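You operate a simulated robot arm through the tools that you are given. There is no shell and no other tool.

Carry out the task below with a simulated robot arm. There is one attempt and no reset: what you move stays moved.

Task
Put things in order on the top of the workbench. At the end: the white pin stands where the blue balloon weight stood; the black spindle stand stands where the yellow bar wedge stood; the blue balloon weight from the top of the workbench stands where the black spindle stand stood; the yellow bar wedge stands on top of the yellow puzzle box; whatever was shut is shut again. Leave all else as you found it, and nothing knocked over.
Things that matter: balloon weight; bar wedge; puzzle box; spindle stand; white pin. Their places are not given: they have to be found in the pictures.

Only the result counts: the job must be done as asked and must still hold three seconds after the hand-in. Knocking over, shifting, dropping, spilling or breaking anything else fails it.

Robot
A 5-joint arm with a two-finger parallel gripper, fixed in place. Base frame: the origin is at the foot of the arm, x ahead of it, y to its left, z up; the work surface is at about z = 0. Units: m, degrees, N and s.
With the tool pointing down near the work surface it reaches from about 0.26 to 0.68 m from the base axis. Its first joint turns from -66.0 to 66.0 degrees. The tool tilts only in the upright plane through the base axis and itself; it spins freely about its own axis. Payload 2.9 kg.
The tool frame sits at the grasp point between the pads (the TCP): z along the fingers, y along the line on which they close. The tips reach 0.03 m beyond it. Largest opening 0.11 m; finger width 0.02, thickness 0.01; the body of the gripper, 0.048 by 0.112 m, starts 0.055 m behind the TCP.
Orientation is told as [roll, pitch, yaw] about the base's x, y, z axes, in that order, counted from this pose: with the fingers straight down and closing along the base's y, the tool's x points along the base's -x, its y along +y and its z along -z.

Tools
- The arm moves only by the tool nudge_tool. Its arguments are lists of equal length, an entry for each row: "offset": the shift along the tool's x, y, z in units of 25 mm (1.0 is 25 mm), a list of three; "delta_rot": the turn, a rotation vector about the tool's x, y, z in units of 6 degrees (1.0 is 6 degrees), a list of three. In form: {"offset": [[x, y, z], ...], "delta_rot": [[ax, ay, az], ...]}. A call has 1 to 20 rows; each row shifts and turns the commanded pose from where the row before left it, along the tool's axes as they then stand. "claw" is the opening, from 0 (shut) to 1 (fully open), set as the call begins (left out, the last holds). A call with a number of a shift or a turn outside -1 to 1 is refused whole. A row lasts 0.2 s, in which the tool goes at most 0.05 m and 8.6 degrees; a call with a longer step from one row to the next is refused whole, and so is a gripper value outside its range. A pose out of reach is approached as far as the arm can. The call stops where the force on the tool passes 40 N (or 10 N more than at its start, if that is more) or the arm is blocked; 0.2 s more then pass. Each finger travels about 0.108 m/s and halts on what it meets, pressing with about 40 N; the grip force reading is that of the motor and also rises with nothing between the fingers. The clock runs only during rows and for 0.2 s after the last one: add rows that do not move to give the fingers time. The reply holds the time, the measured pose of the TCP, the force on the tool along the base axes, the opening and the grip force, in the units named above and with some noise, with the torque about the TCP (base axes, N m) and any sound that the robot's microphone picked up, and new pictures: "pictures" is both (left out), scene, wrist or none.
- Cameras (640 x 400 px; columns grow to the right, rows downward): "scene" is fixed at [0.0528, -0.4874, 0.5836]; the picture's right is [0.40, -0.92, 0.00], its down [-0.68, -0.30, -0.67] and it looks along [0.61, 0.27, -0.74] (base axes); focal length 362 px, centre (320, 200). "wrist" rides on the gripper at [0.072, 0.017, -0.103] in the tool frame; the picture's right is [-0.23, 0.97, 0.00], its down [-0.76, -0.18, -0.62] and it looks along [-0.61, -0.14, 0.78] (tool axes); focal length 222 px, centre (320, 200).
- probe_pixels(camera, pixels): for up to 12 pixels [column, row] of the newest picture of that camera ("zoom" is the newest enlarged one), the place [x, y, z] in the base frame of the surface seen there, good to about 0.003 m. It takes no simulated time.
- inspect(camera, box): a new picture of the part [left, top, right, bottom] of that camera's present view, enlarged. It takes no simulated time.
- sign_off(): hands the job in; it is judged then, once.

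Open the gripper and draw the arm clear of the work before you hand the job in, unless the task says otherwise.

The tools are called after "Emit:" as a command line: name --argument value ..., lists and objects as JSON in quotes. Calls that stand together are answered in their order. nudge_tool: Moves the arm, as the interface text tells. Its arguments: {"type":"object","properties":{"offset":{"type":"array"},"delta_rot":{"type":"array"},"claw":{"type":"number"},"pictures":{"type":"string","enum":["both","scene","wrist","none"]}},"required":["offset","delta_rot"]} The other tools are called the same way: probe_pixels (camera, pixels) gives the place of the surface under pixels of a picture; inspect (camera, box) takes an enlarged picture of a part of a camera's view; sign_off () hands the job in.

At the start:

```text
time_s: 0.0
position: [0.3146, -0.1969, 0.2801]
tcp_rot: [0.2, 0.1, -0.1]
contact_force: [0.6, 0.0, 0.0]
ft_torque: [0.02, -0.04, 0.02]
grip_width: 0.11
grasp_force: 0.0
```

scene: 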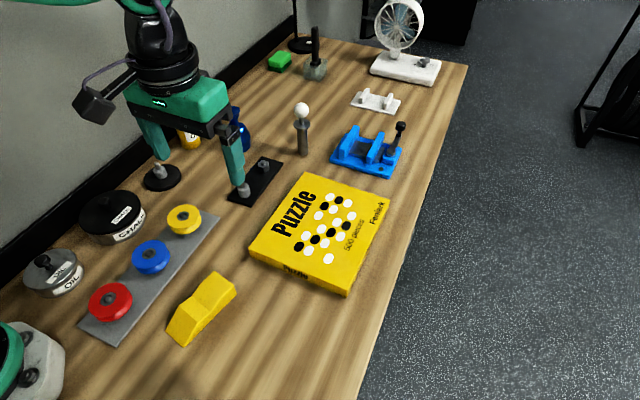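
wrist: 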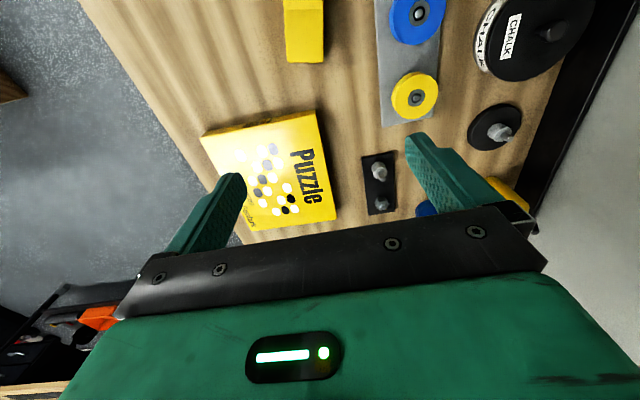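

The scene shows the yellow wedge near (203,308), the yellow puzzle box near (320,230), a black base with two bolts at (255,182), a pin with a white ball at (302,125), and something blue behind the gripper at (238,125). I'll enlarge the regions to identify the things.

Emit:
inspect --camera "scene" --box '[120, 80, 340, 220]'

Emit:
inspect --camera "scene" --box '[240, 0, 460, 180]'

Emit:
inspect --camera "scene" --box '[0, 160, 260, 360]'

Emit:
inspect --camera "wrist" --box '[180, 0, 600, 240]'

```text
2.86 times, centred on (230, 150) of scene
```

zoom: 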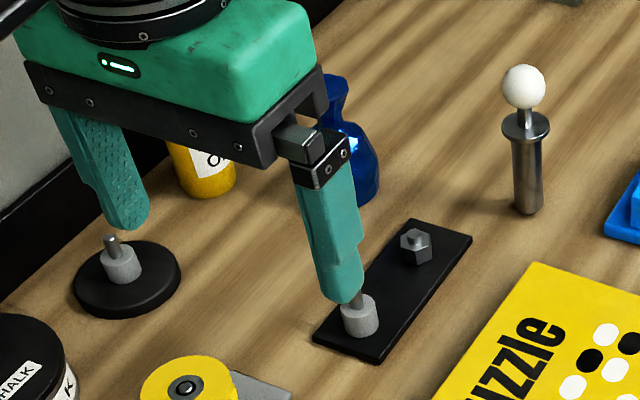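

```text
2.22 times, centred on (350, 90) of scene
```

zoom: 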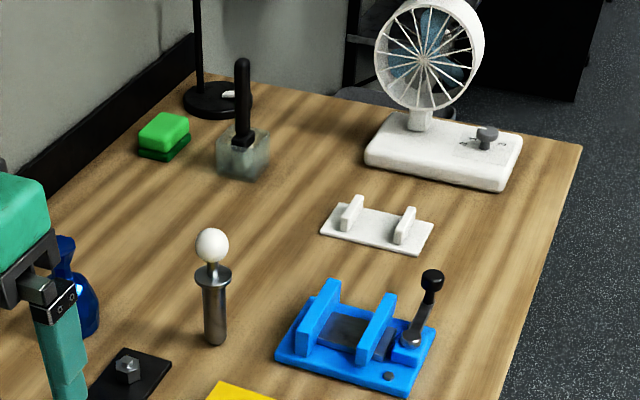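

```text
2.00 times, centred on (130, 260) of scene
```

zoom: 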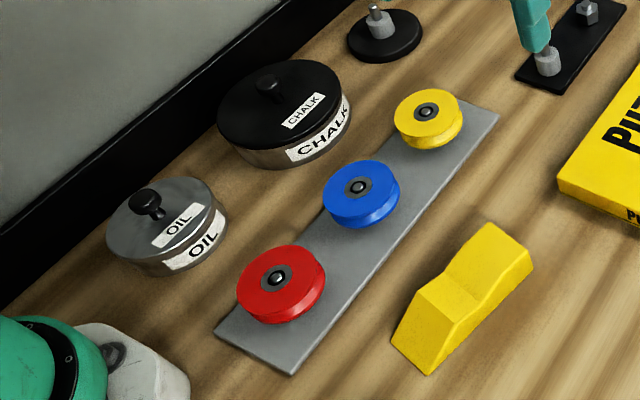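

```text
1.52 times, centred on (390, 120) of wrist
```

zoom: 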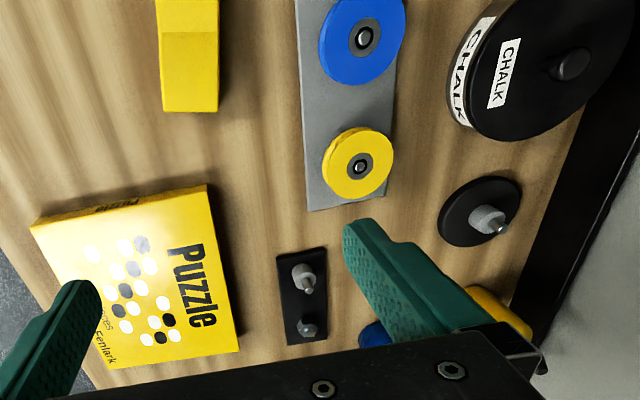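

I'll measure the places of the candidates in the scene picture before moving anything.

Emit:
probe_pixels --camera "scene" --pixels '[[162, 180], [245, 192], [265, 162], [302, 108], [303, 150], [244, 135], [110, 205], [52, 265], [180, 330], [225, 290], [320, 230], [188, 140]]'

Emit:
probe_pixels --camera "scene" --pixels '[[250, 250], [348, 292], [390, 205], [306, 175], [315, 70], [280, 62], [375, 102], [368, 155], [405, 65], [110, 300], [150, 256], [184, 218]]'

```text
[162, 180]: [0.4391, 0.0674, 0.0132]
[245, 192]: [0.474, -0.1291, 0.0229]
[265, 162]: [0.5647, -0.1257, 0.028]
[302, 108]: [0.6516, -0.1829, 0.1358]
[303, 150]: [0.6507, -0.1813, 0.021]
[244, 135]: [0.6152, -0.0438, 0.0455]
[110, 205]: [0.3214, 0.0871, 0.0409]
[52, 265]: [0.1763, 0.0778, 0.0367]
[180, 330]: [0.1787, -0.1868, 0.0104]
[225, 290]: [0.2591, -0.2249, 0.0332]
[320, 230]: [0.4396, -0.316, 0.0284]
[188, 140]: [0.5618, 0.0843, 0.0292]
```

```text
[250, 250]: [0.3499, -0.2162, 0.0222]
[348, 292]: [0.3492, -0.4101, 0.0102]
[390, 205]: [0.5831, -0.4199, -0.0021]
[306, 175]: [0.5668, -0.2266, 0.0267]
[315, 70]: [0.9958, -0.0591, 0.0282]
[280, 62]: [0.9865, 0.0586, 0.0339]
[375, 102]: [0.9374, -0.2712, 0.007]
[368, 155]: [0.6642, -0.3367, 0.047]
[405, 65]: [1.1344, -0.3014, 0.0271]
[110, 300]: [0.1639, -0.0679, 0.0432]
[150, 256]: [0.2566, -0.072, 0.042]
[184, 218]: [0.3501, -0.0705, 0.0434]
```

The gripper hides a blue thing near (240,130) = (0.615,-0.044). I raise the arm and carry it to +y so the scene camera sees that area free.

Emit:
nudge_tool --offset '[[0, 0, -1], [0, 0, -1], [0, 1, -0.5], [0, 1, 0], [0, 1, 0], [0, 1, 0], [0, 1, 0], [0, 1, 0], [0, 1, 0], [0, 1, 0], [0, 1, 0], [0, 1, 0]]' --delta_rot '[[0, 0, 0], [0, 0, 0], [0, 0, 0], [0, 0, 0], [0, 0, 0], [0, 0, 0], [0, 0, 0], [0, 0, 0], [0, 0, 0], [0, 0, 0], [0, 0, 0], [0, 0, 0]]' --pictures "both"

```text
time_s: 2.6
position: [0.3147, 0.0525, 0.3429]
tcp_rot: [0.1, 0.0, 0.1]
contact_force: [0.2, -0.2, -0.2]
ft_torque: [0.0, 0.02, 0.0]
grip_width: 0.1099
grasp_force: 0.1
```

scene: 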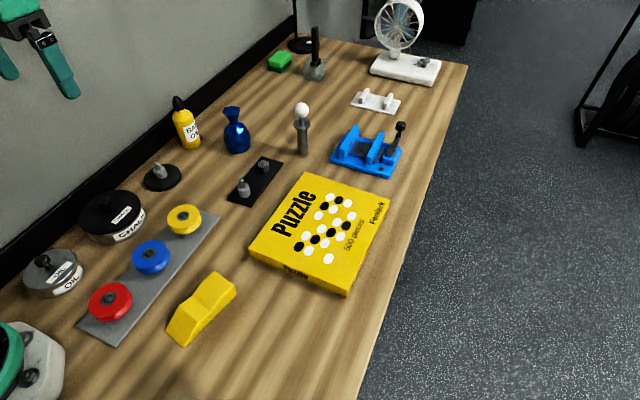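
wrist: 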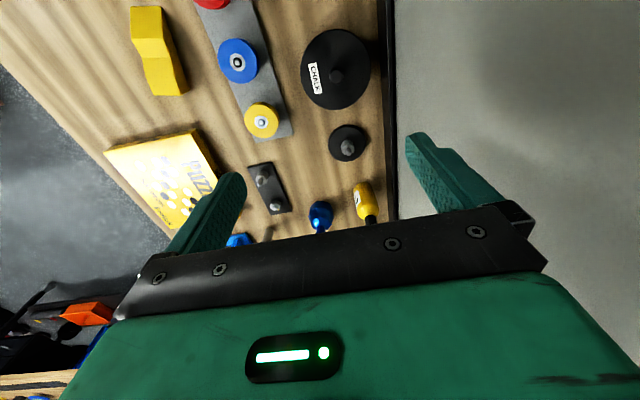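

The scene is clear now: a blue foil-like weight at (236,131), a yellow bottle at (186,125), the black disc with a spindle at (162,177) and the black plate with two studs at (255,183). I'll enlarge them.

Emit:
inspect --camera "scene" --box '[130, 80, 330, 205]'

Emit:
inspect --camera "scene" --box '[280, 90, 340, 170]'

Emit:
inspect --camera "scene" --box '[130, 140, 290, 220]'

Emit:
inspect --camera "scene" --box '[210, 95, 260, 165]'

Emit:
inspect --camera "wrist" --box '[90, 0, 400, 240]'

```text
3.20 times, centred on (230, 142) of scene
```

zoom: 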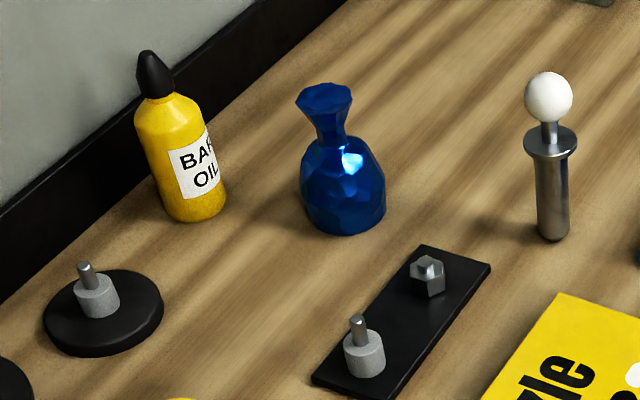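

```text
5.00 times, centred on (310, 130) of scene
```

zoom: 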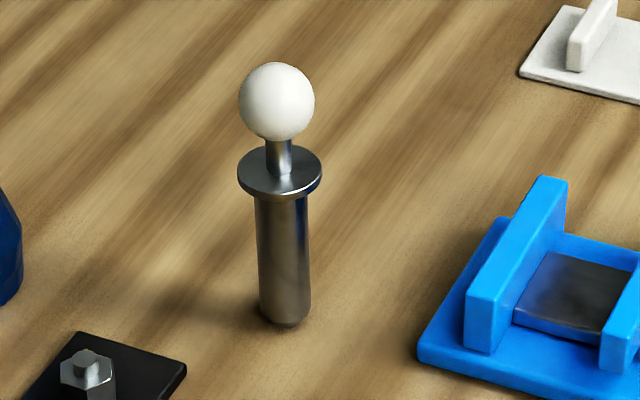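

```text
4.00 times, centred on (210, 180) of scene
```

zoom: 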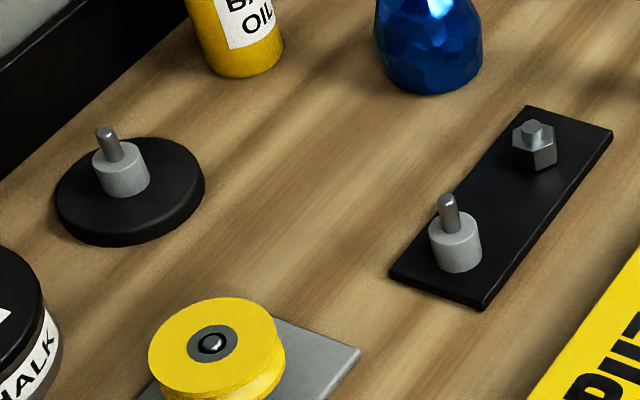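

```text
5.71 times, centred on (235, 130) of scene
```

zoom: 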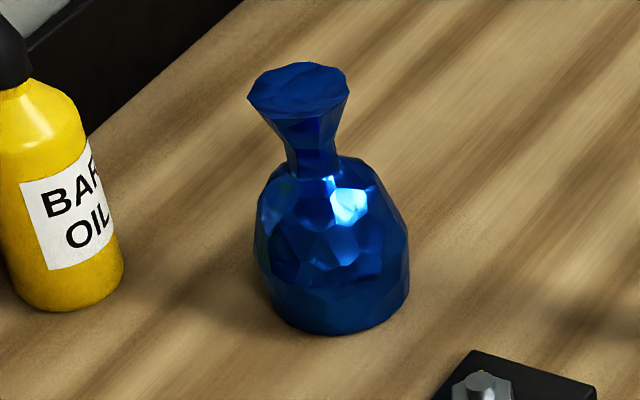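

```text
1.67 times, centred on (245, 120) of wrist
```

zoom: 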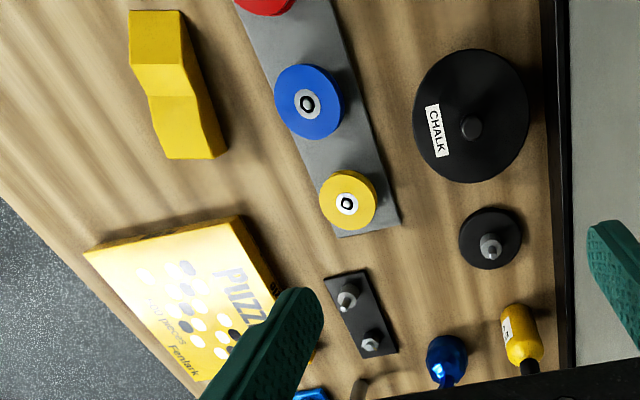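

The blue faceted thing at (236,131) is the balloon weight, and the steel pin with the white ball head at (302,125) looks like the white pin. I look closer at the disc with the spindle and the plate with two studs in the wrist picture.

Emit:
inspect --camera "wrist" --box '[240, 110, 400, 230]'

Emit:
inspect --camera "scene" --box '[140, 155, 190, 200]'

Emit:
inspect --camera "scene" --box '[220, 150, 290, 212]'

Emit:
inspect --camera "scene" --box '[70, 180, 150, 250]'

```text
3.33 times, centred on (320, 170) of wrist
```

zoom: 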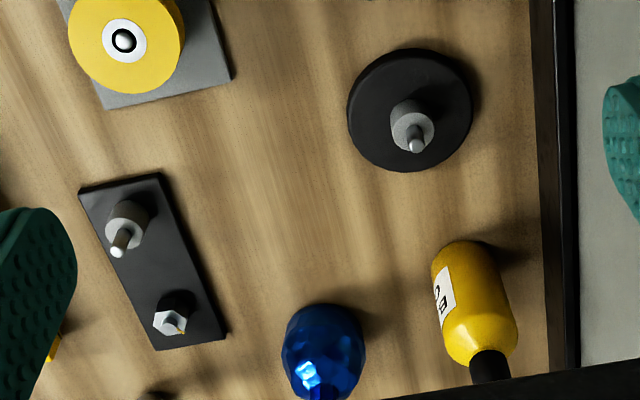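

```text
8.89 times, centred on (165, 178) of scene
```

zoom: 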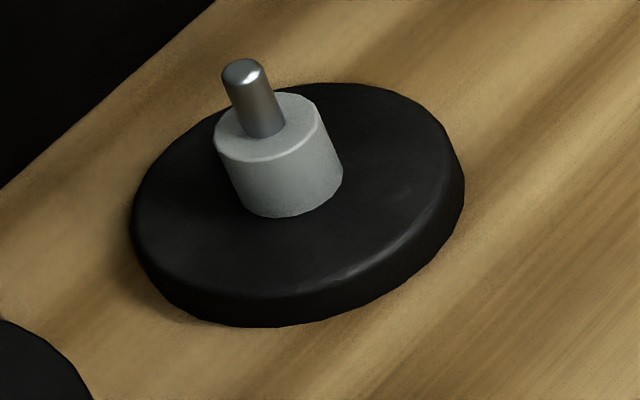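

```text
6.45 times, centred on (255, 181) of scene
```

zoom: 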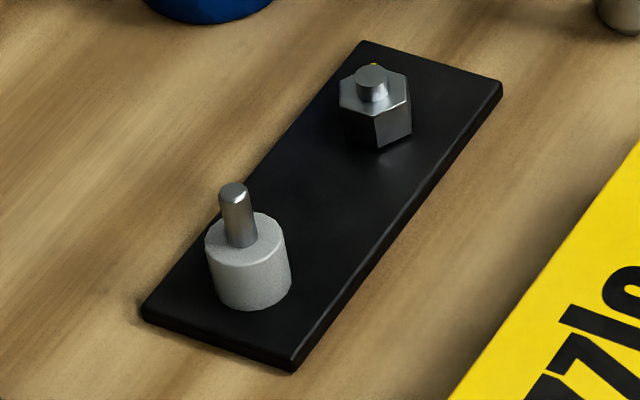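

```text
5.71 times, centred on (110, 215) of scene
```

zoom: 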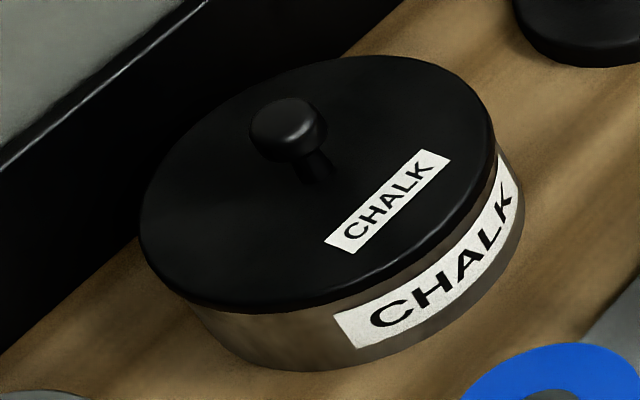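

The disc with a single spindle at (162,177) fits "spindle stand"; the plate carries a round stub and a hex bolt, so it is something else. Now I measure the wedge closely.

Emit:
inspect --camera "scene" --box '[155, 260, 251, 350]'

Emit:
inspect --camera "wrist" --box '[100, 0, 260, 100]'

```text
4.44 times, centred on (203, 305) of scene
```

zoom: 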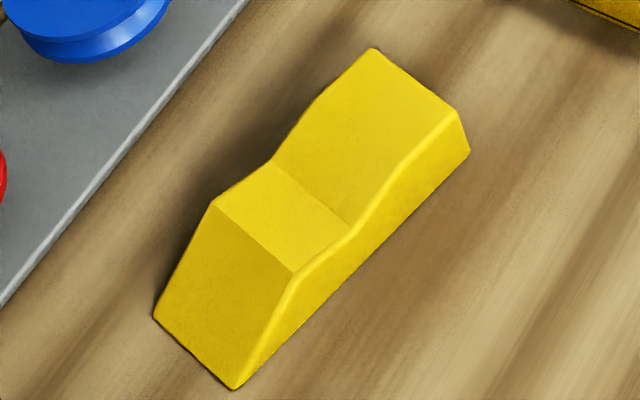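

```text
4.00 times, centred on (180, 50) of wrist
```

zoom: 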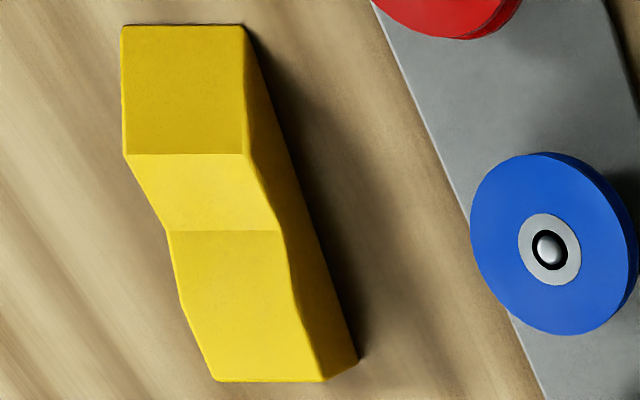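

I probe points just inside the wedge's corners and edges in the scene picture, and the puzzle box's corners.

Emit:
probe_pixels --camera "scene" --pixels '[[166.8, 331], [183, 345.5], [236, 294], [232.5, 285.5], [215, 272.5], [196.5, 319], [180.5, 307.5], [207.5, 309], [193, 298], [205, 290], [182, 325], [220, 295]]'

Emit:
probe_pixels --camera "scene" --pixels '[[309, 175], [388, 203], [251, 247], [345, 280], [251, 256], [345, 292], [320, 230], [350, 245], [300, 265], [335, 200], [345, 293.5], [389, 208]]'

Emit:
inspect --camera "scene" --box '[240, 165, 400, 300]'

```text
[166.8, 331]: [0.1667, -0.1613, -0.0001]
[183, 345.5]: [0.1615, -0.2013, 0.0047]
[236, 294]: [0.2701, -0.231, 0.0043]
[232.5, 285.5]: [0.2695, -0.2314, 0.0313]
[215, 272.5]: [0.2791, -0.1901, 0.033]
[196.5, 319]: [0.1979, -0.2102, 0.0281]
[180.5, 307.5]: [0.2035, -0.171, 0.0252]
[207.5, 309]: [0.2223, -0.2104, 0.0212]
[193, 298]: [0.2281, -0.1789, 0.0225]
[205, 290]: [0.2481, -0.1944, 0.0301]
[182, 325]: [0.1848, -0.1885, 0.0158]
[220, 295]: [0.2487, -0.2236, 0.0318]
```

```text
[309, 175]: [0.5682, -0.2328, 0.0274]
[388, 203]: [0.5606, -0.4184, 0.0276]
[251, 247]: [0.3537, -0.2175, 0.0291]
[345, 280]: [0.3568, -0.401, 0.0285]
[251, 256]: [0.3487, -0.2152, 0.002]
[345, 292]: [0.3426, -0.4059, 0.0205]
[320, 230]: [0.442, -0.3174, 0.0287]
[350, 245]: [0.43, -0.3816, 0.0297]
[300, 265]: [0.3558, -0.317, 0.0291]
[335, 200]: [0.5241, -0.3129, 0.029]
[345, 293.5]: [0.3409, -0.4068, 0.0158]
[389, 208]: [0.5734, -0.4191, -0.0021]
```

```text
2.96 times, centred on (320, 232) of scene
```

zoom: 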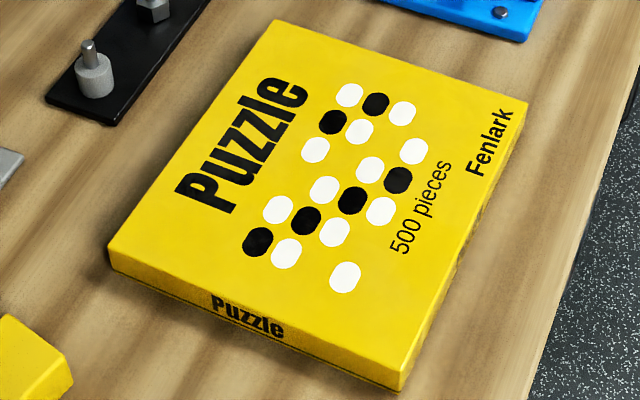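

The puzzle box is about (0.459,-0.317) with its top at z≈0.029; the wedge is centred near (0.219,-0.196), long axis about -15° from x, 0.04 wide. I measure the stand, the balloon weight and the pin, and the wheel plate's edge next to the wedge.

Emit:
probe_pixels --camera "scene" --pixels '[[158.8, 164.5], [160, 168], [157, 176], [161, 174], [143.5, 180.5], [180, 176], [165, 192], [165, 193.5], [171, 167.5], [150, 172], [154, 187], [176, 185]]'

Emit:
probe_pixels --camera "scene" --pixels '[[232, 110], [233, 113.5], [225.5, 112], [238.5, 112], [235, 121], [238, 130], [224, 133], [249, 138], [237, 152], [226, 146], [246, 148], [233, 108]]'

Emit:
probe_pixels --camera "scene" --pixels '[[302, 104], [302, 109], [302, 114], [296, 110], [308, 110], [303.5, 121], [303, 127.5], [297, 125], [311, 125], [302, 135], [303, 153], [304, 156]]'

Emit:
probe_pixels --camera "scene" --pixels '[[117, 342], [168, 281], [221, 216], [134, 200], [85, 215], [141, 228], [110, 244], [112, 200], [150, 243], [110, 289], [196, 228], [208, 213]]'

```text
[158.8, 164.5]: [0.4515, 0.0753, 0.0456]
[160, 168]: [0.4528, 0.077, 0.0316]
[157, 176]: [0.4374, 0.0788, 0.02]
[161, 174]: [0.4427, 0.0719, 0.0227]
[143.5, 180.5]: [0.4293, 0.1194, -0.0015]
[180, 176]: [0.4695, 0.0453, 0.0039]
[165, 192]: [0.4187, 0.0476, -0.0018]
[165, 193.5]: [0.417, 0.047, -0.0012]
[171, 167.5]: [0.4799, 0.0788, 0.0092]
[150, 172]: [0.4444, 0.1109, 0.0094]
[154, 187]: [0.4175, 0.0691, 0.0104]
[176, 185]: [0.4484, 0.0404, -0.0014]
```

```text
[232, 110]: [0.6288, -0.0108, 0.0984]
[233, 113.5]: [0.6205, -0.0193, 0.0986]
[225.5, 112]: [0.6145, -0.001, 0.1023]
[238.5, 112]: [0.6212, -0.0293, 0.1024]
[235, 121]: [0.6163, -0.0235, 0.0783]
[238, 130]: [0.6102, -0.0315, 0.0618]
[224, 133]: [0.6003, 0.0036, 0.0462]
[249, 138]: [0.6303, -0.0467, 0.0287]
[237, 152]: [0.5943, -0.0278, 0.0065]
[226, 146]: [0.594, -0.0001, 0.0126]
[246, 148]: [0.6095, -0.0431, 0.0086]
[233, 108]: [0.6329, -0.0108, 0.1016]
```

```text
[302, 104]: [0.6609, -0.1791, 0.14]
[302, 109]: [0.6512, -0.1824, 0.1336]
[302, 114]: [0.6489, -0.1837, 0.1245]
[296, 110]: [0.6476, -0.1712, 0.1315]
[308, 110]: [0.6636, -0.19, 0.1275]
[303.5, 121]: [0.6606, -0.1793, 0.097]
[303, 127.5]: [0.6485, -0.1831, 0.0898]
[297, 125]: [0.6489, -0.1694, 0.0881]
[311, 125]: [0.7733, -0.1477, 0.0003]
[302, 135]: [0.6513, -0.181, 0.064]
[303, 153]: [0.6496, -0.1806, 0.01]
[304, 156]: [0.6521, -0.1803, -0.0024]
```

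```text
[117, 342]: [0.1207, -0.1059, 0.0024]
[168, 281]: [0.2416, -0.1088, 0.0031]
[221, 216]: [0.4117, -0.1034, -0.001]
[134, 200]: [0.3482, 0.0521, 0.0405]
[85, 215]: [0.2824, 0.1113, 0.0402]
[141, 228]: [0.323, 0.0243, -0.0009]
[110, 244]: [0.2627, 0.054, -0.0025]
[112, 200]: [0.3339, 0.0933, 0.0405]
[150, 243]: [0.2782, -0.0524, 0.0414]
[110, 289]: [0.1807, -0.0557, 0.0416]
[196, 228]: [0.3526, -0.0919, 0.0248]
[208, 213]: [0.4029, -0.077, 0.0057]
```

The stand's centre is about (0.450,0.076), hub radius ≈0.012; the balloon weight is about (0.617,-0.020), top at z≈0.10; the pin is about (0.659,-0.177), flange z≈0.09, ball z≈0.13. First I go above the wedge at (0.2195,-0.196) and turn the tool so that it closes across the wedge.

Emit:
nudge_tool --offset '[[0.3808, -0.994, 0], [0.3808, -0.994, 0], [0.3808, -0.994, 0], [0.3808, -0.994, 0], [0.3808, -0.994, 0], [0.3808, -0.994, 0], [0.3808, -0.994, 0], [0.3808, -0.994, 0], [0.3808, -0.994, 0], [0.3808, -0.994, 0], [0, 0, 1], [0, 0, 1], [0, 0, 1], [0, 0, 0]]' --delta_rot '[[0, 0, 0], [0, 0, 0], [0, 0, 0], [0, 0, 0], [0, 0, 0], [0, 0, 0], [0, 0, 0], [0, 0, 0], [0, 0, 0], [0, 0, 0], [0, 0, 0.83], [0, 0, 0.83], [0, 0, 0.82], [0, 0, 0]]' --claw 0.7

```text
time_s: 5.6
position: [0.2206, -0.1953, 0.2677]
tcp_rot: [0.0, 0.0, -15.0]
contact_force: [0.3, -0.6, 0.7]
ft_torque: [-0.02, 0.01, -0.01]
grip_width: 0.0771
grasp_force: 0.1
```

scene: 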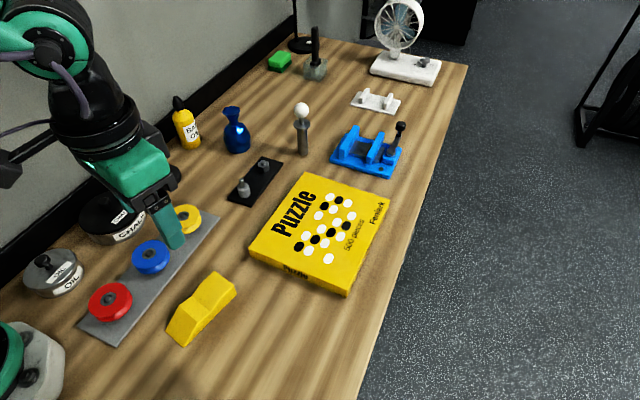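
wrist: 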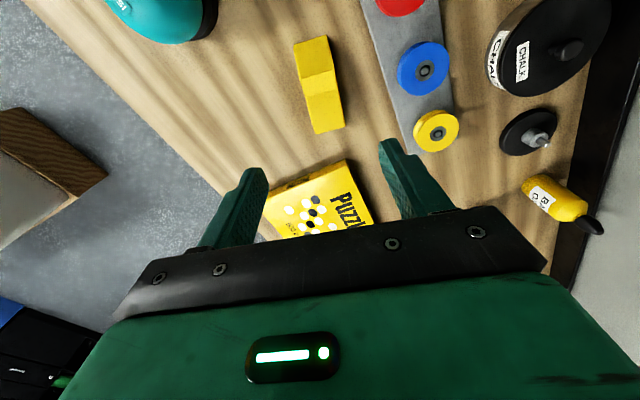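

The wedge sits in the wrist picture at (320,86), just where the TCP line projects, and is aligned with the tool. I descend in two stages.

Emit:
nudge_tool --offset '[[0, 0, 1], [0, 0, 1], [0, 0, 1], [0, 0, 1], [0, 0, 1], [0, 0, 1], [0, 0, 1], [0, 0, 1], [0, 0, 0]]' --delta_rot '[[0, 0, 0], [0, 0, 0], [0, 0, 0], [0, 0, 0], [0, 0, 0], [0, 0, 0], [0, 0, 0], [0, 0, 0], [0, 0, 0]]'

```text
time_s: 7.6
position: [0.2201, -0.1966, 0.0669]
tcp_rot: [-0.1, 0.0, -15.0]
contact_force: [0.0, -0.9, -0.2]
ft_torque: [0.03, -0.03, 0.03]
grip_width: 0.077
grasp_force: 0.1
```

scene: 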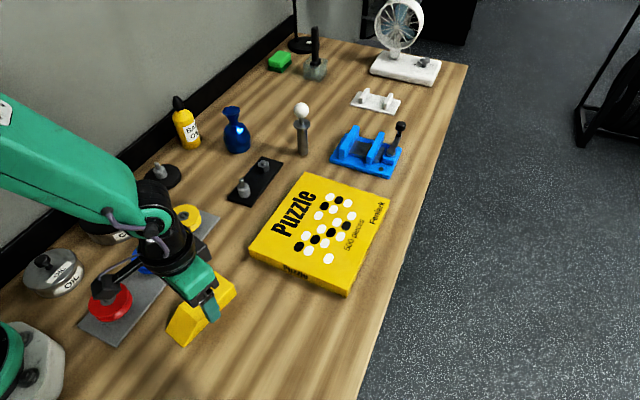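
wrist: 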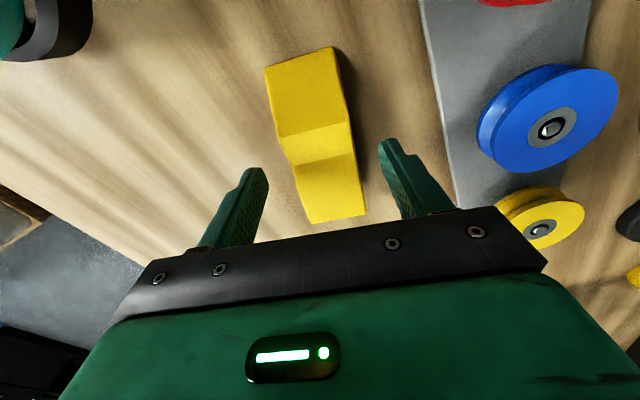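

The fingers straddle the wedge. I lower the last 32 mm and close the gripper on it.

Emit:
nudge_tool --offset '[[0, 0, 0.64], [0, 0, 0.64], [0, 0, 0]]' --delta_rot '[[0, 0, 0], [0, 0, 0], [0, 0, 0]]' --pictures "wrist"

Emit:
nudge_tool --offset '[[0, 0, 0], [0, 0, 0], [0, 0, 0], [0, 0, 0], [0, 0, 0]]' --delta_rot '[[0, 0, 0], [0, 0, 0], [0, 0, 0], [0, 0, 0], [0, 0, 0]]' --claw 0.25 --pictures "wrist"

```text
time_s: 8.4
position: [0.2203, -0.1949, 0.0359]
tcp_rot: [0.0, -0.1, -14.9]
contact_force: [-1.1, 0.3, 0.3]
ft_torque: [-0.01, 0.04, 0.0]
grip_width: 0.077
grasp_force: 0.0
```

wrist: 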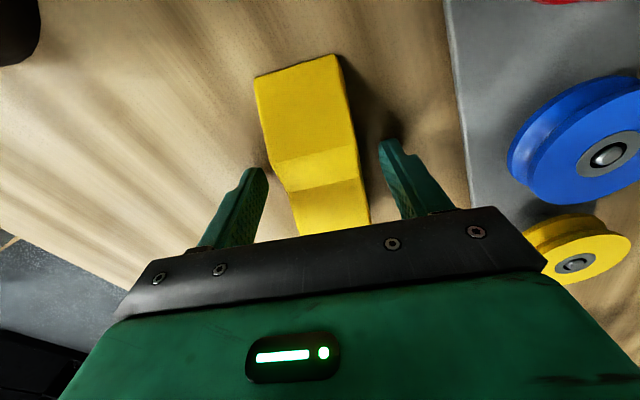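

```text
time_s: 9.6
position: [0.2195, -0.1956, 0.0338]
tcp_rot: [0.0, 0.0, -14.9]
contact_force: [0.5, 0.8, -0.3]
ft_torque: [-0.01, 0.05, 0.01]
grip_width: 0.05
grasp_force: 39.8
```

wrist: 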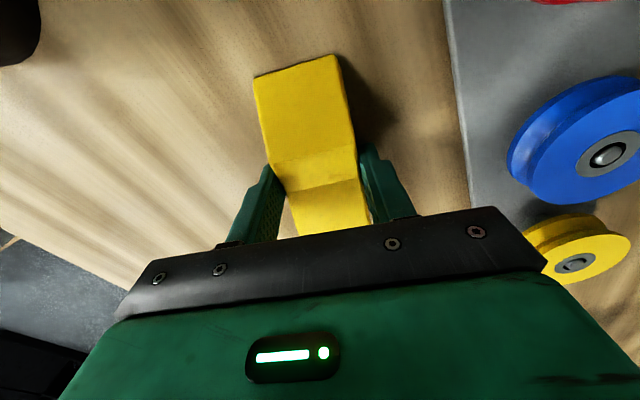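

The grip holds at 0.05 m with 40 N. I lift 100 mm and carry the wedge to above the middle of the puzzle box (0.459,-0.317).

Emit:
nudge_tool --offset '[[0, 0, -0.5], [0, 0, -0.5], [0, 0, -1], [0, 0, -1], [0, 0, -1], [-0.9555, -0.201, 0], [-0.9555, -0.201, 0], [-0.9555, -0.201, 0], [-0.9555, -0.201, 0], [-0.9555, -0.201, 0], [-0.9555, -0.201, 0], [-0.9555, -0.201, 0], [-0.9555, -0.201, 0], [-0.9555, -0.201, 0], [-0.9555, -0.201, 0], [-0.9555, -0.201, 0], [0, 0, 0]]' --delta_rot '[[0, 0, 0], [0, 0, 0], [0, 0, 0], [0, 0, 0], [0, 0, 0], [0, 0, 0], [0, 0, 0], [0, 0, 0], [0, 0, 0], [0, 0, 0], [0, 0, 0], [0, 0, 0], [0, 0, 0], [0, 0, 0], [0, 0, 0], [0, 0, 0], [0, 0, 0]]'

```text
time_s: 13.2
position: [0.4594, -0.3168, 0.1359]
tcp_rot: [0.0, 0.0, -14.8]
contact_force: [-0.4, -0.2, -1.5]
ft_torque: [-0.01, 0.01, -0.03]
grip_width: 0.0497
grasp_force: 40.1
```

scene: 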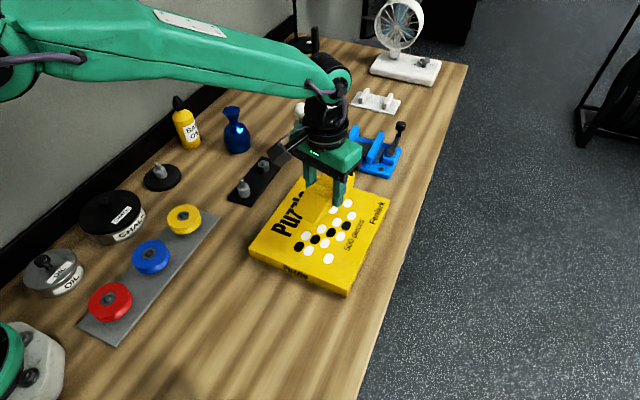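
wrist: 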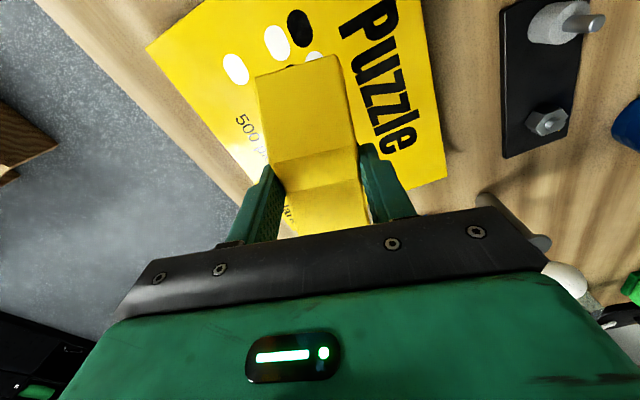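

The wedge hangs level over the puzzle box. I lower it to just above the lid.

Emit:
nudge_tool --offset '[[0, 0, 0.8], [0, 0, 0.8], [0, 0, 0.6], [0, 0, 0.3], [0, 0, 0]]' --delta_rot '[[0, 0, 0], [0, 0, 0], [0, 0, 0], [0, 0, 0], [0, 0, 0]]'

```text
time_s: 14.4
position: [0.4588, -0.3177, 0.0729]
tcp_rot: [0.1, 0.0, -14.8]
contact_force: [-0.8, 0.3, -2.2]
ft_torque: [0.0, 0.01, 0.01]
grip_width: 0.0496
grasp_force: 39.6
```

scene: 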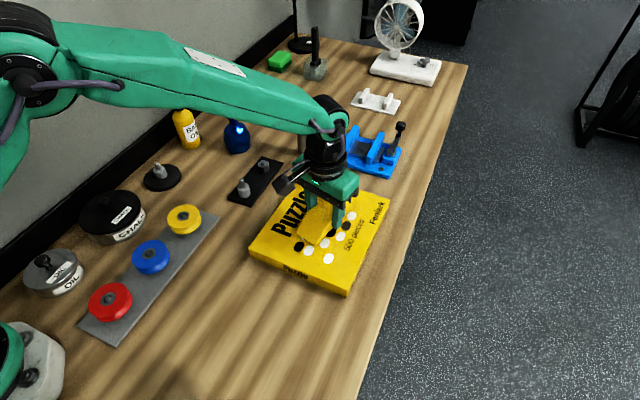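
wrist: 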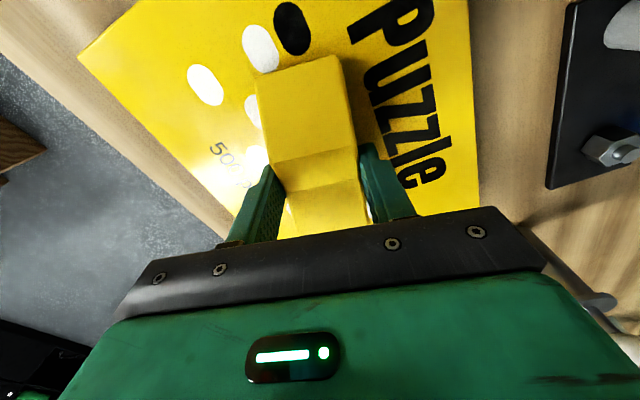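

Still no contact (fz about -2 N is the wedge's weight). I go down 6 mm in small steps watching the force.

Emit:
nudge_tool --offset '[[0, 0, 0.1], [0, 0, 0.1], [0, 0, 0]]' --delta_rot '[[0, 0, 0], [0, 0, 0], [0, 0, 0]]' --pictures "none"

Emit:
nudge_tool --offset '[[0, 0, 0.06], [0, 0, 0]]' --delta_rot '[[0, 0, 0], [0, 0, 0]]' --pictures "wrist"

```text
time_s: 15.2
position: [0.46, -0.3163, 0.069]
tcp_rot: [0.1, 0.0, -14.9]
contact_force: [-0.2, 0.2, -1.2]
ft_torque: [0.02, 0.02, -0.03]
grip_width: 0.0495
grasp_force: 40.2
```

```text
time_s: 15.8
position: [0.4592, -0.3167, 0.0668]
tcp_rot: [0.0, 0.0, -14.8]
contact_force: [-0.2, 0.0, -1.2]
ft_torque: [-0.01, 0.04, 0.01]
grip_width: 0.0496
grasp_force: 40.2
```

wrist: 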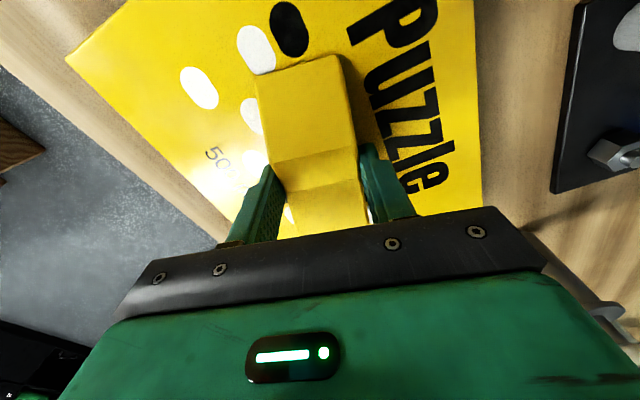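

No contact yet at z≈0.067; I keep lowering by 1 mm steps.

Emit:
nudge_tool --offset '[[0, 0, 0.05], [0, 0, 0]]' --delta_rot '[[0, 0, 0], [0, 0, 0]]' --pictures "none"

Emit:
nudge_tool --offset '[[0, 0, 0.05], [0, 0, 0]]' --delta_rot '[[0, 0, 0], [0, 0, 0]]' --pictures "none"

Emit:
nudge_tool --offset '[[0, 0, 0.04], [0, 0, 0]]' --delta_rot '[[0, 0, 0], [0, 0, 0]]' --pictures "wrist"

```text
time_s: 16.4
position: [0.4596, -0.3163, 0.0654]
tcp_rot: [0.0, 0.0, -15.0]
contact_force: [0.7, 0.0, -1.8]
ft_torque: [0.01, 0.04, -0.05]
grip_width: 0.0494
grasp_force: 39.5
```

```text
time_s: 17.0
position: [0.4595, -0.3169, 0.0659]
tcp_rot: [0.0, 0.0, -14.9]
contact_force: [-2.3, -1.7, 8.6]
ft_torque: [0.08, 0.52, 0.13]
grip_width: 0.0495
grasp_force: 39.9
```

```text
time_s: 17.6
position: [0.4602, -0.3162, 0.0644]
tcp_rot: [0.0, 0.0, -14.9]
contact_force: [-4.9, 5.8, 23.3]
ft_torque: [0.35, 0.4, -0.04]
grip_width: 0.0498
grasp_force: 39.5
```

wrist: 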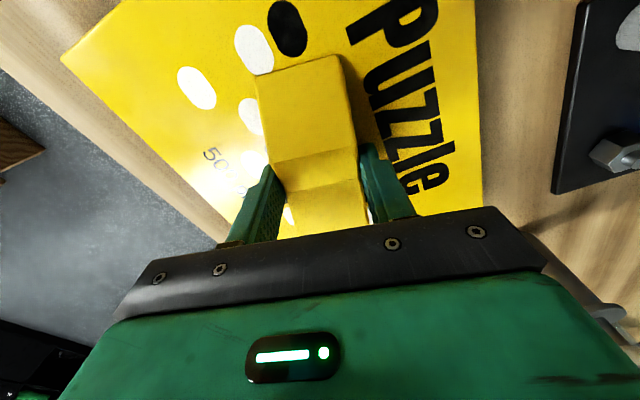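

Contact is made (23 N up). I ease off 1 mm, then open the gripper and rise slowly.

Emit:
nudge_tool --offset '[[0, 0, -0.05], [0, 0, 0]]' --delta_rot '[[0, 0, 0], [0, 0, 0]]' --pictures "none"

Emit:
nudge_tool --offset '[[0, 0, 0], [0, 0, 0], [0, 0, 0], [0, 0, -0.3], [0, 0, -0.7], [0, 0, -1], [0, 0, -1], [0, 0, 0]]' --delta_rot '[[0, 0, 0], [0, 0, 0], [0, 0, 0], [0, 0, 0], [0, 0, 0], [0, 0, 0], [0, 0, 0], [0, 0, 0]]' --claw 0.65

```text
time_s: 18.2
position: [0.4612, -0.3167, 0.0644]
tcp_rot: [-0.1, -0.1, -14.8]
contact_force: [-1.6, 6.1, 18.3]
ft_torque: [0.14, -0.17, 0.12]
grip_width: 0.0495
grasp_force: 40.0
```

```text
time_s: 20.0
position: [0.4609, -0.3169, 0.1401]
tcp_rot: [0.0, -0.1, -15.0]
contact_force: [-0.2, 0.8, -0.1]
ft_torque: [0.0, 0.03, 0.02]
grip_width: 0.0716
grasp_force: 0.1
```

scene: 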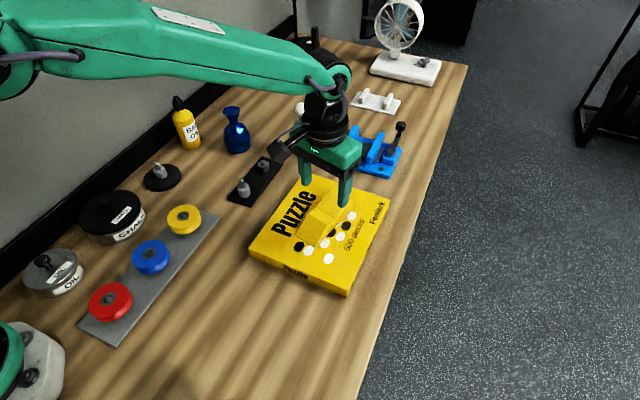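
wrist: 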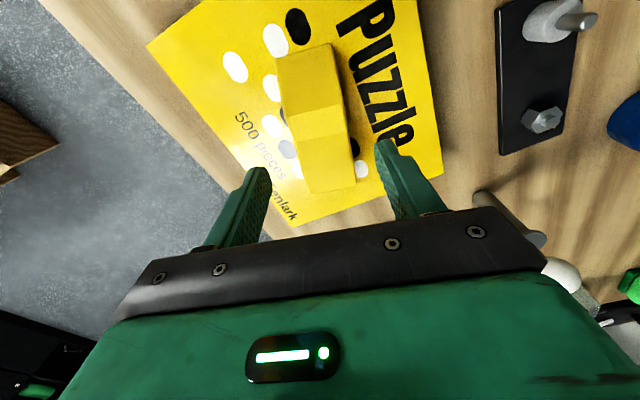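

The wedge stands on the puzzle box. I rise, turn the tool back to yaw 0 and go above the spindle stand at (0.450,0.076).

Emit:
nudge_tool --offset '[[0, 0, -1], [0, 0, -1], [0, 0, -1], [0, 0, -1], [0.0275, 0.9825, 0], [0.0275, 0.9825, 0], [0.0275, 0.9825, 0], [0.0275, 0.9825, 0], [0.0275, 0.9825, 0], [0.0275, 0.9825, 0], [0.0275, 0.9825, 0], [0.0275, 0.9825, 0], [0.0275, 0.9825, 0], [0.0275, 0.9825, 0], [0.0275, 0.9825, 0], [0.0275, 0.9825, 0], [0.0275, 0.9825, 0], [0.0275, 0.9825, 0], [0.0275, 0.9825, 0], [0.0275, 0.9825, 0]]' --delta_rot '[[0, 0, -0.62], [0, 0, -0.62], [0, 0, -0.62], [0, 0, -0.62], [0, 0, 0], [0, 0, 0], [0, 0, 0], [0, 0, 0], [0, 0, 0], [0, 0, 0], [0, 0, 0], [0, 0, 0], [0, 0, 0], [0, 0, 0], [0, 0, 0], [0, 0, 0], [0, 0, 0], [0, 0, 0], [0, 0, 0], [0, 0, 0]]'

```text
time_s: 24.2
position: [0.4471, 0.078, 0.2393]
tcp_rot: [-0.1, 0.0, 0.0]
contact_force: [-0.1, 0.1, 0.9]
ft_torque: [0.02, -0.05, -0.01]
grip_width: 0.0717
grasp_force: 0.0
```

scene: 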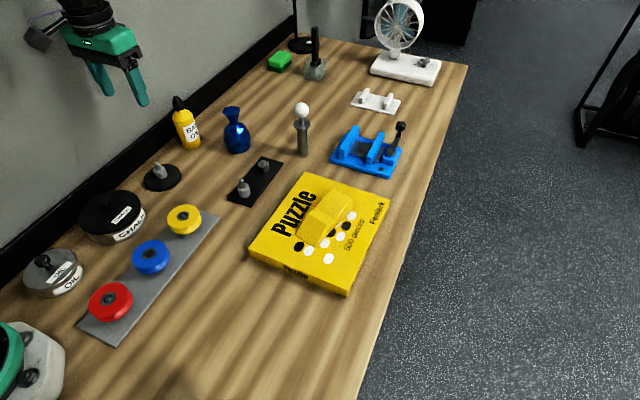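
wrist: 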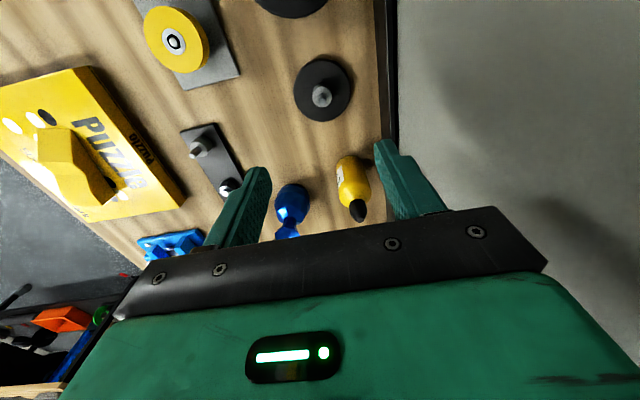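

The stand appears in the wrist picture at (323,90), close to the TCP's projection (320,92). I probe its rim and rod from this view.

Emit:
inspect --camera "wrist" --box '[272, 40, 372, 140]'

Emit:
probe_pixels --camera "wrist" --pixels '[[297, 90], [351, 90], [322, 62], [324, 119], [322, 98], [319, 92], [318, 88], [330, 95], [314, 95], [322, 103]]'

```text
4.00 times, centred on (322, 90) of wrist
```

zoom: 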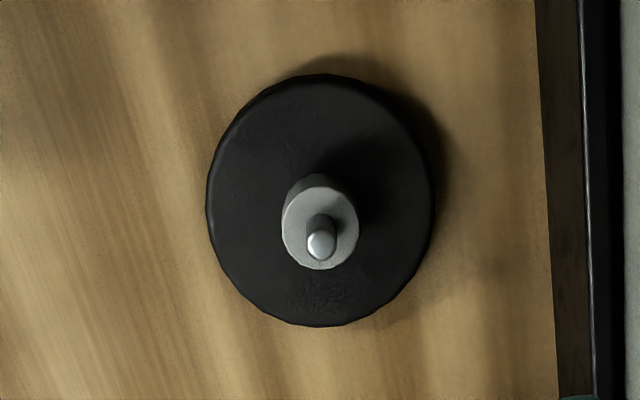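

```text
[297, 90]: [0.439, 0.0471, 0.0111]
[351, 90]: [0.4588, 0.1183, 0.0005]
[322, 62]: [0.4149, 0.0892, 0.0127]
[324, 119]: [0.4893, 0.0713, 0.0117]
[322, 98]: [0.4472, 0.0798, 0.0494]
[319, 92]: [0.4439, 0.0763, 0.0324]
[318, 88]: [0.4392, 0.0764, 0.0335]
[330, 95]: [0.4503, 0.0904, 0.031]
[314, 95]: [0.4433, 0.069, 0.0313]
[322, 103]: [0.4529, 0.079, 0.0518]
```

The stand's centre is (0.450,0.080), hub top z≈0.032, rod top ≈0.052. I shift 3 mm and descend to just above.

Emit:
nudge_tool --offset '[[-0.12, 0.08, 0.5], [0, 0, 1], [0, 0, 1], [0, 0, 1], [0, 0, 1], [0, 0, 1], [0, 0, 0.5], [0, 0, 0]]' --delta_rot '[[0, 0, 0], [0, 0, 0], [0, 0, 0], [0, 0, 0], [0, 0, 0], [0, 0, 0], [0, 0, 0], [0, 0, 0]]'

```text
time_s: 26.0
position: [0.4514, 0.0789, 0.0885]
tcp_rot: [0.0, -0.1, 0.0]
contact_force: [0.5, -0.4, 0.4]
ft_torque: [0.03, -0.02, -0.01]
grip_width: 0.0714
grasp_force: 0.0
```

scene: 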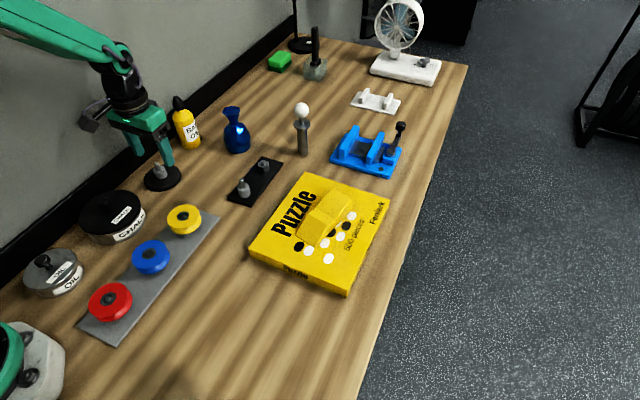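
wrist: 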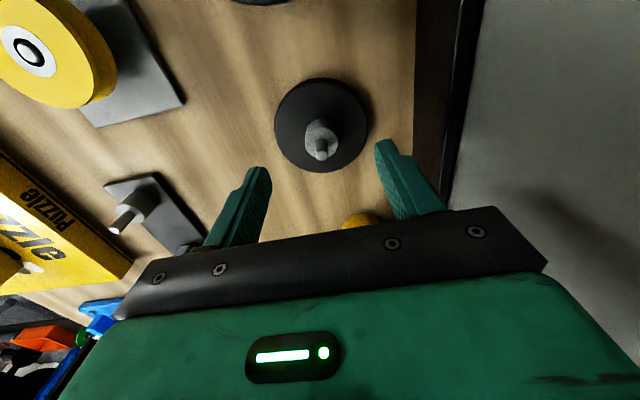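

The hub is centred between the fingers (320,140). I lower 43 mm and close on the hub.

Emit:
nudge_tool --offset '[[0, 0, 0.8], [0, 0, 0.6], [0, 0, 0.32], [0, 0, 0]]' --delta_rot '[[0, 0, 0], [0, 0, 0], [0, 0, 0], [0, 0, 0]]' --pictures "wrist"

Emit:
nudge_tool --offset '[[0, 0, 0], [0, 0, 0], [0, 0, 0], [0, 0, 0], [0, 0, 0]]' --delta_rot '[[0, 0, 0], [0, 0, 0], [0, 0, 0], [0, 0, 0], [0, 0, 0]]' --claw 0.0

```text
time_s: 27.0
position: [0.4499, 0.0796, 0.0468]
tcp_rot: [0.0, 0.0, 0.0]
contact_force: [0.0, 0.2, 0.1]
ft_torque: [0.01, 0.02, -0.01]
grip_width: 0.0715
grasp_force: 0.0
```

wrist: 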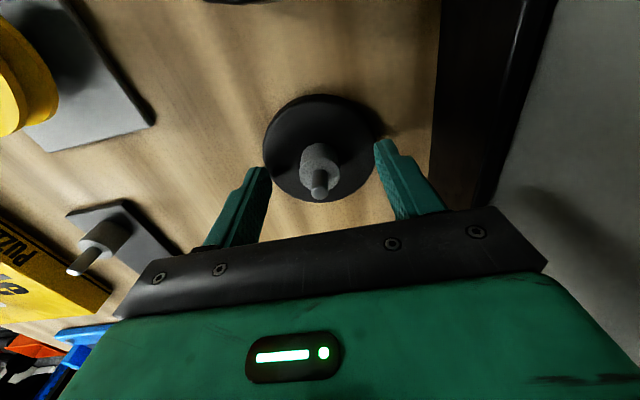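

```text
time_s: 28.2
position: [0.4508, 0.0803, 0.0465]
tcp_rot: [0.1, 0.0, 0.0]
contact_force: [-0.3, -1.9, -0.2]
ft_torque: [-0.03, -0.04, 0.04]
grip_width: 0.0251
grasp_force: 40.0
```

scene: 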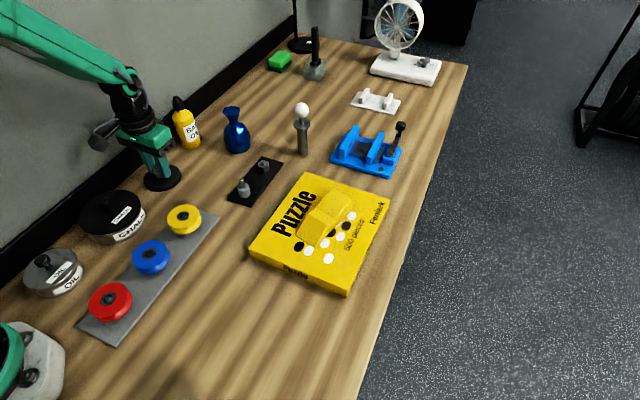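
wrist: 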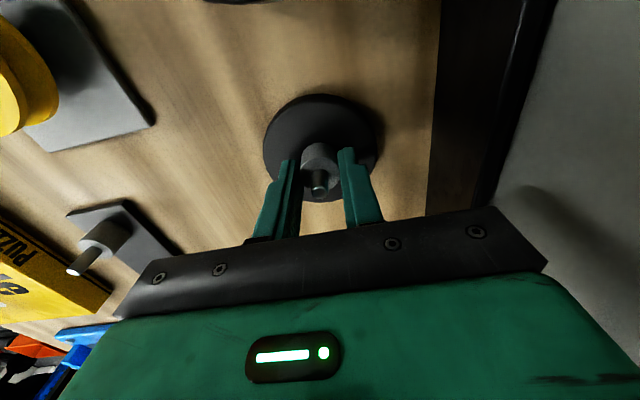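

The hub is gripped (0.025 m, 40 N). I lift it slowly by 25 mm, then 100 mm more and check.

Emit:
nudge_tool --offset '[[0, 0, -0.3], [0, 0, -0.7], [0, 0, -1], [0, 0, -1], [0, 0, -1], [0, 0, -1], [0, 0, 0]]' --delta_rot '[[0, 0, 0], [0, 0, 0], [0, 0, 0], [0, 0, 0], [0, 0, 0], [0, 0, 0], [0, 0, 0]]'

```text
time_s: 29.8
position: [0.4514, 0.0774, 0.1704]
tcp_rot: [0.0, 0.0, -0.1]
contact_force: [1.0, 0.3, -7.0]
ft_torque: [0.01, 0.0, 0.01]
grip_width: 0.0252
grasp_force: 40.1
```

scene: 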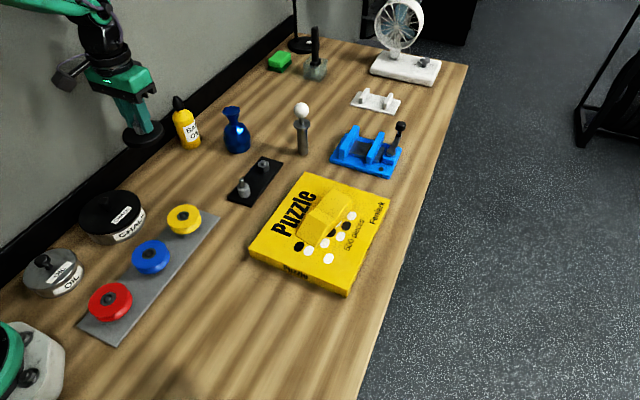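
wrist: 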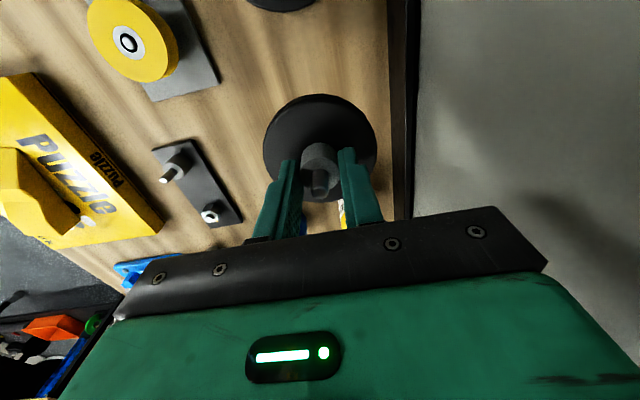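

The stand is off the table and level, weighing about 7 N. I carry it over to above the wedge's old place (0.2195,-0.1956).

Emit:
nudge_tool --offset '[[0.773, -0.91, 0], [0.773, -0.91, 0], [0.773, -0.91, 0], [0.773, -0.91, 0], [0.773, -0.91, 0], [0.773, -0.91, 0], [0.773, -0.91, 0], [0.773, -0.91, 0], [0.773, -0.91, 0], [0.773, -0.91, 0], [0.773, -0.91, 0], [0.773, -0.91, 0], [0, 0, 0]]' --delta_rot '[[0, 0, 0], [0, 0, 0], [0, 0, 0], [0, 0, 0], [0, 0, 0], [0, 0, 0], [0, 0, 0], [0, 0, 0], [0, 0, 0], [0, 0, 0], [0, 0, 0], [0, 0, 0], [0, 0, 0]]'

```text
time_s: 32.6
position: [0.2178, -0.1938, 0.1719]
tcp_rot: [0.0, 0.0, 0.0]
contact_force: [-1.3, 0.0, -7.4]
ft_torque: [0.02, 0.01, -0.01]
grip_width: 0.0254
grasp_force: 40.1
```

scene: 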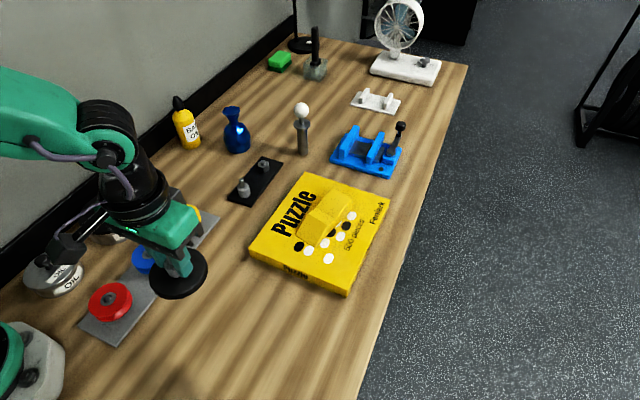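
wrist: 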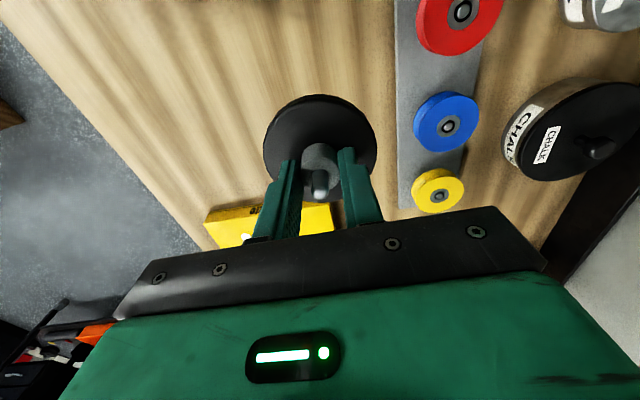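

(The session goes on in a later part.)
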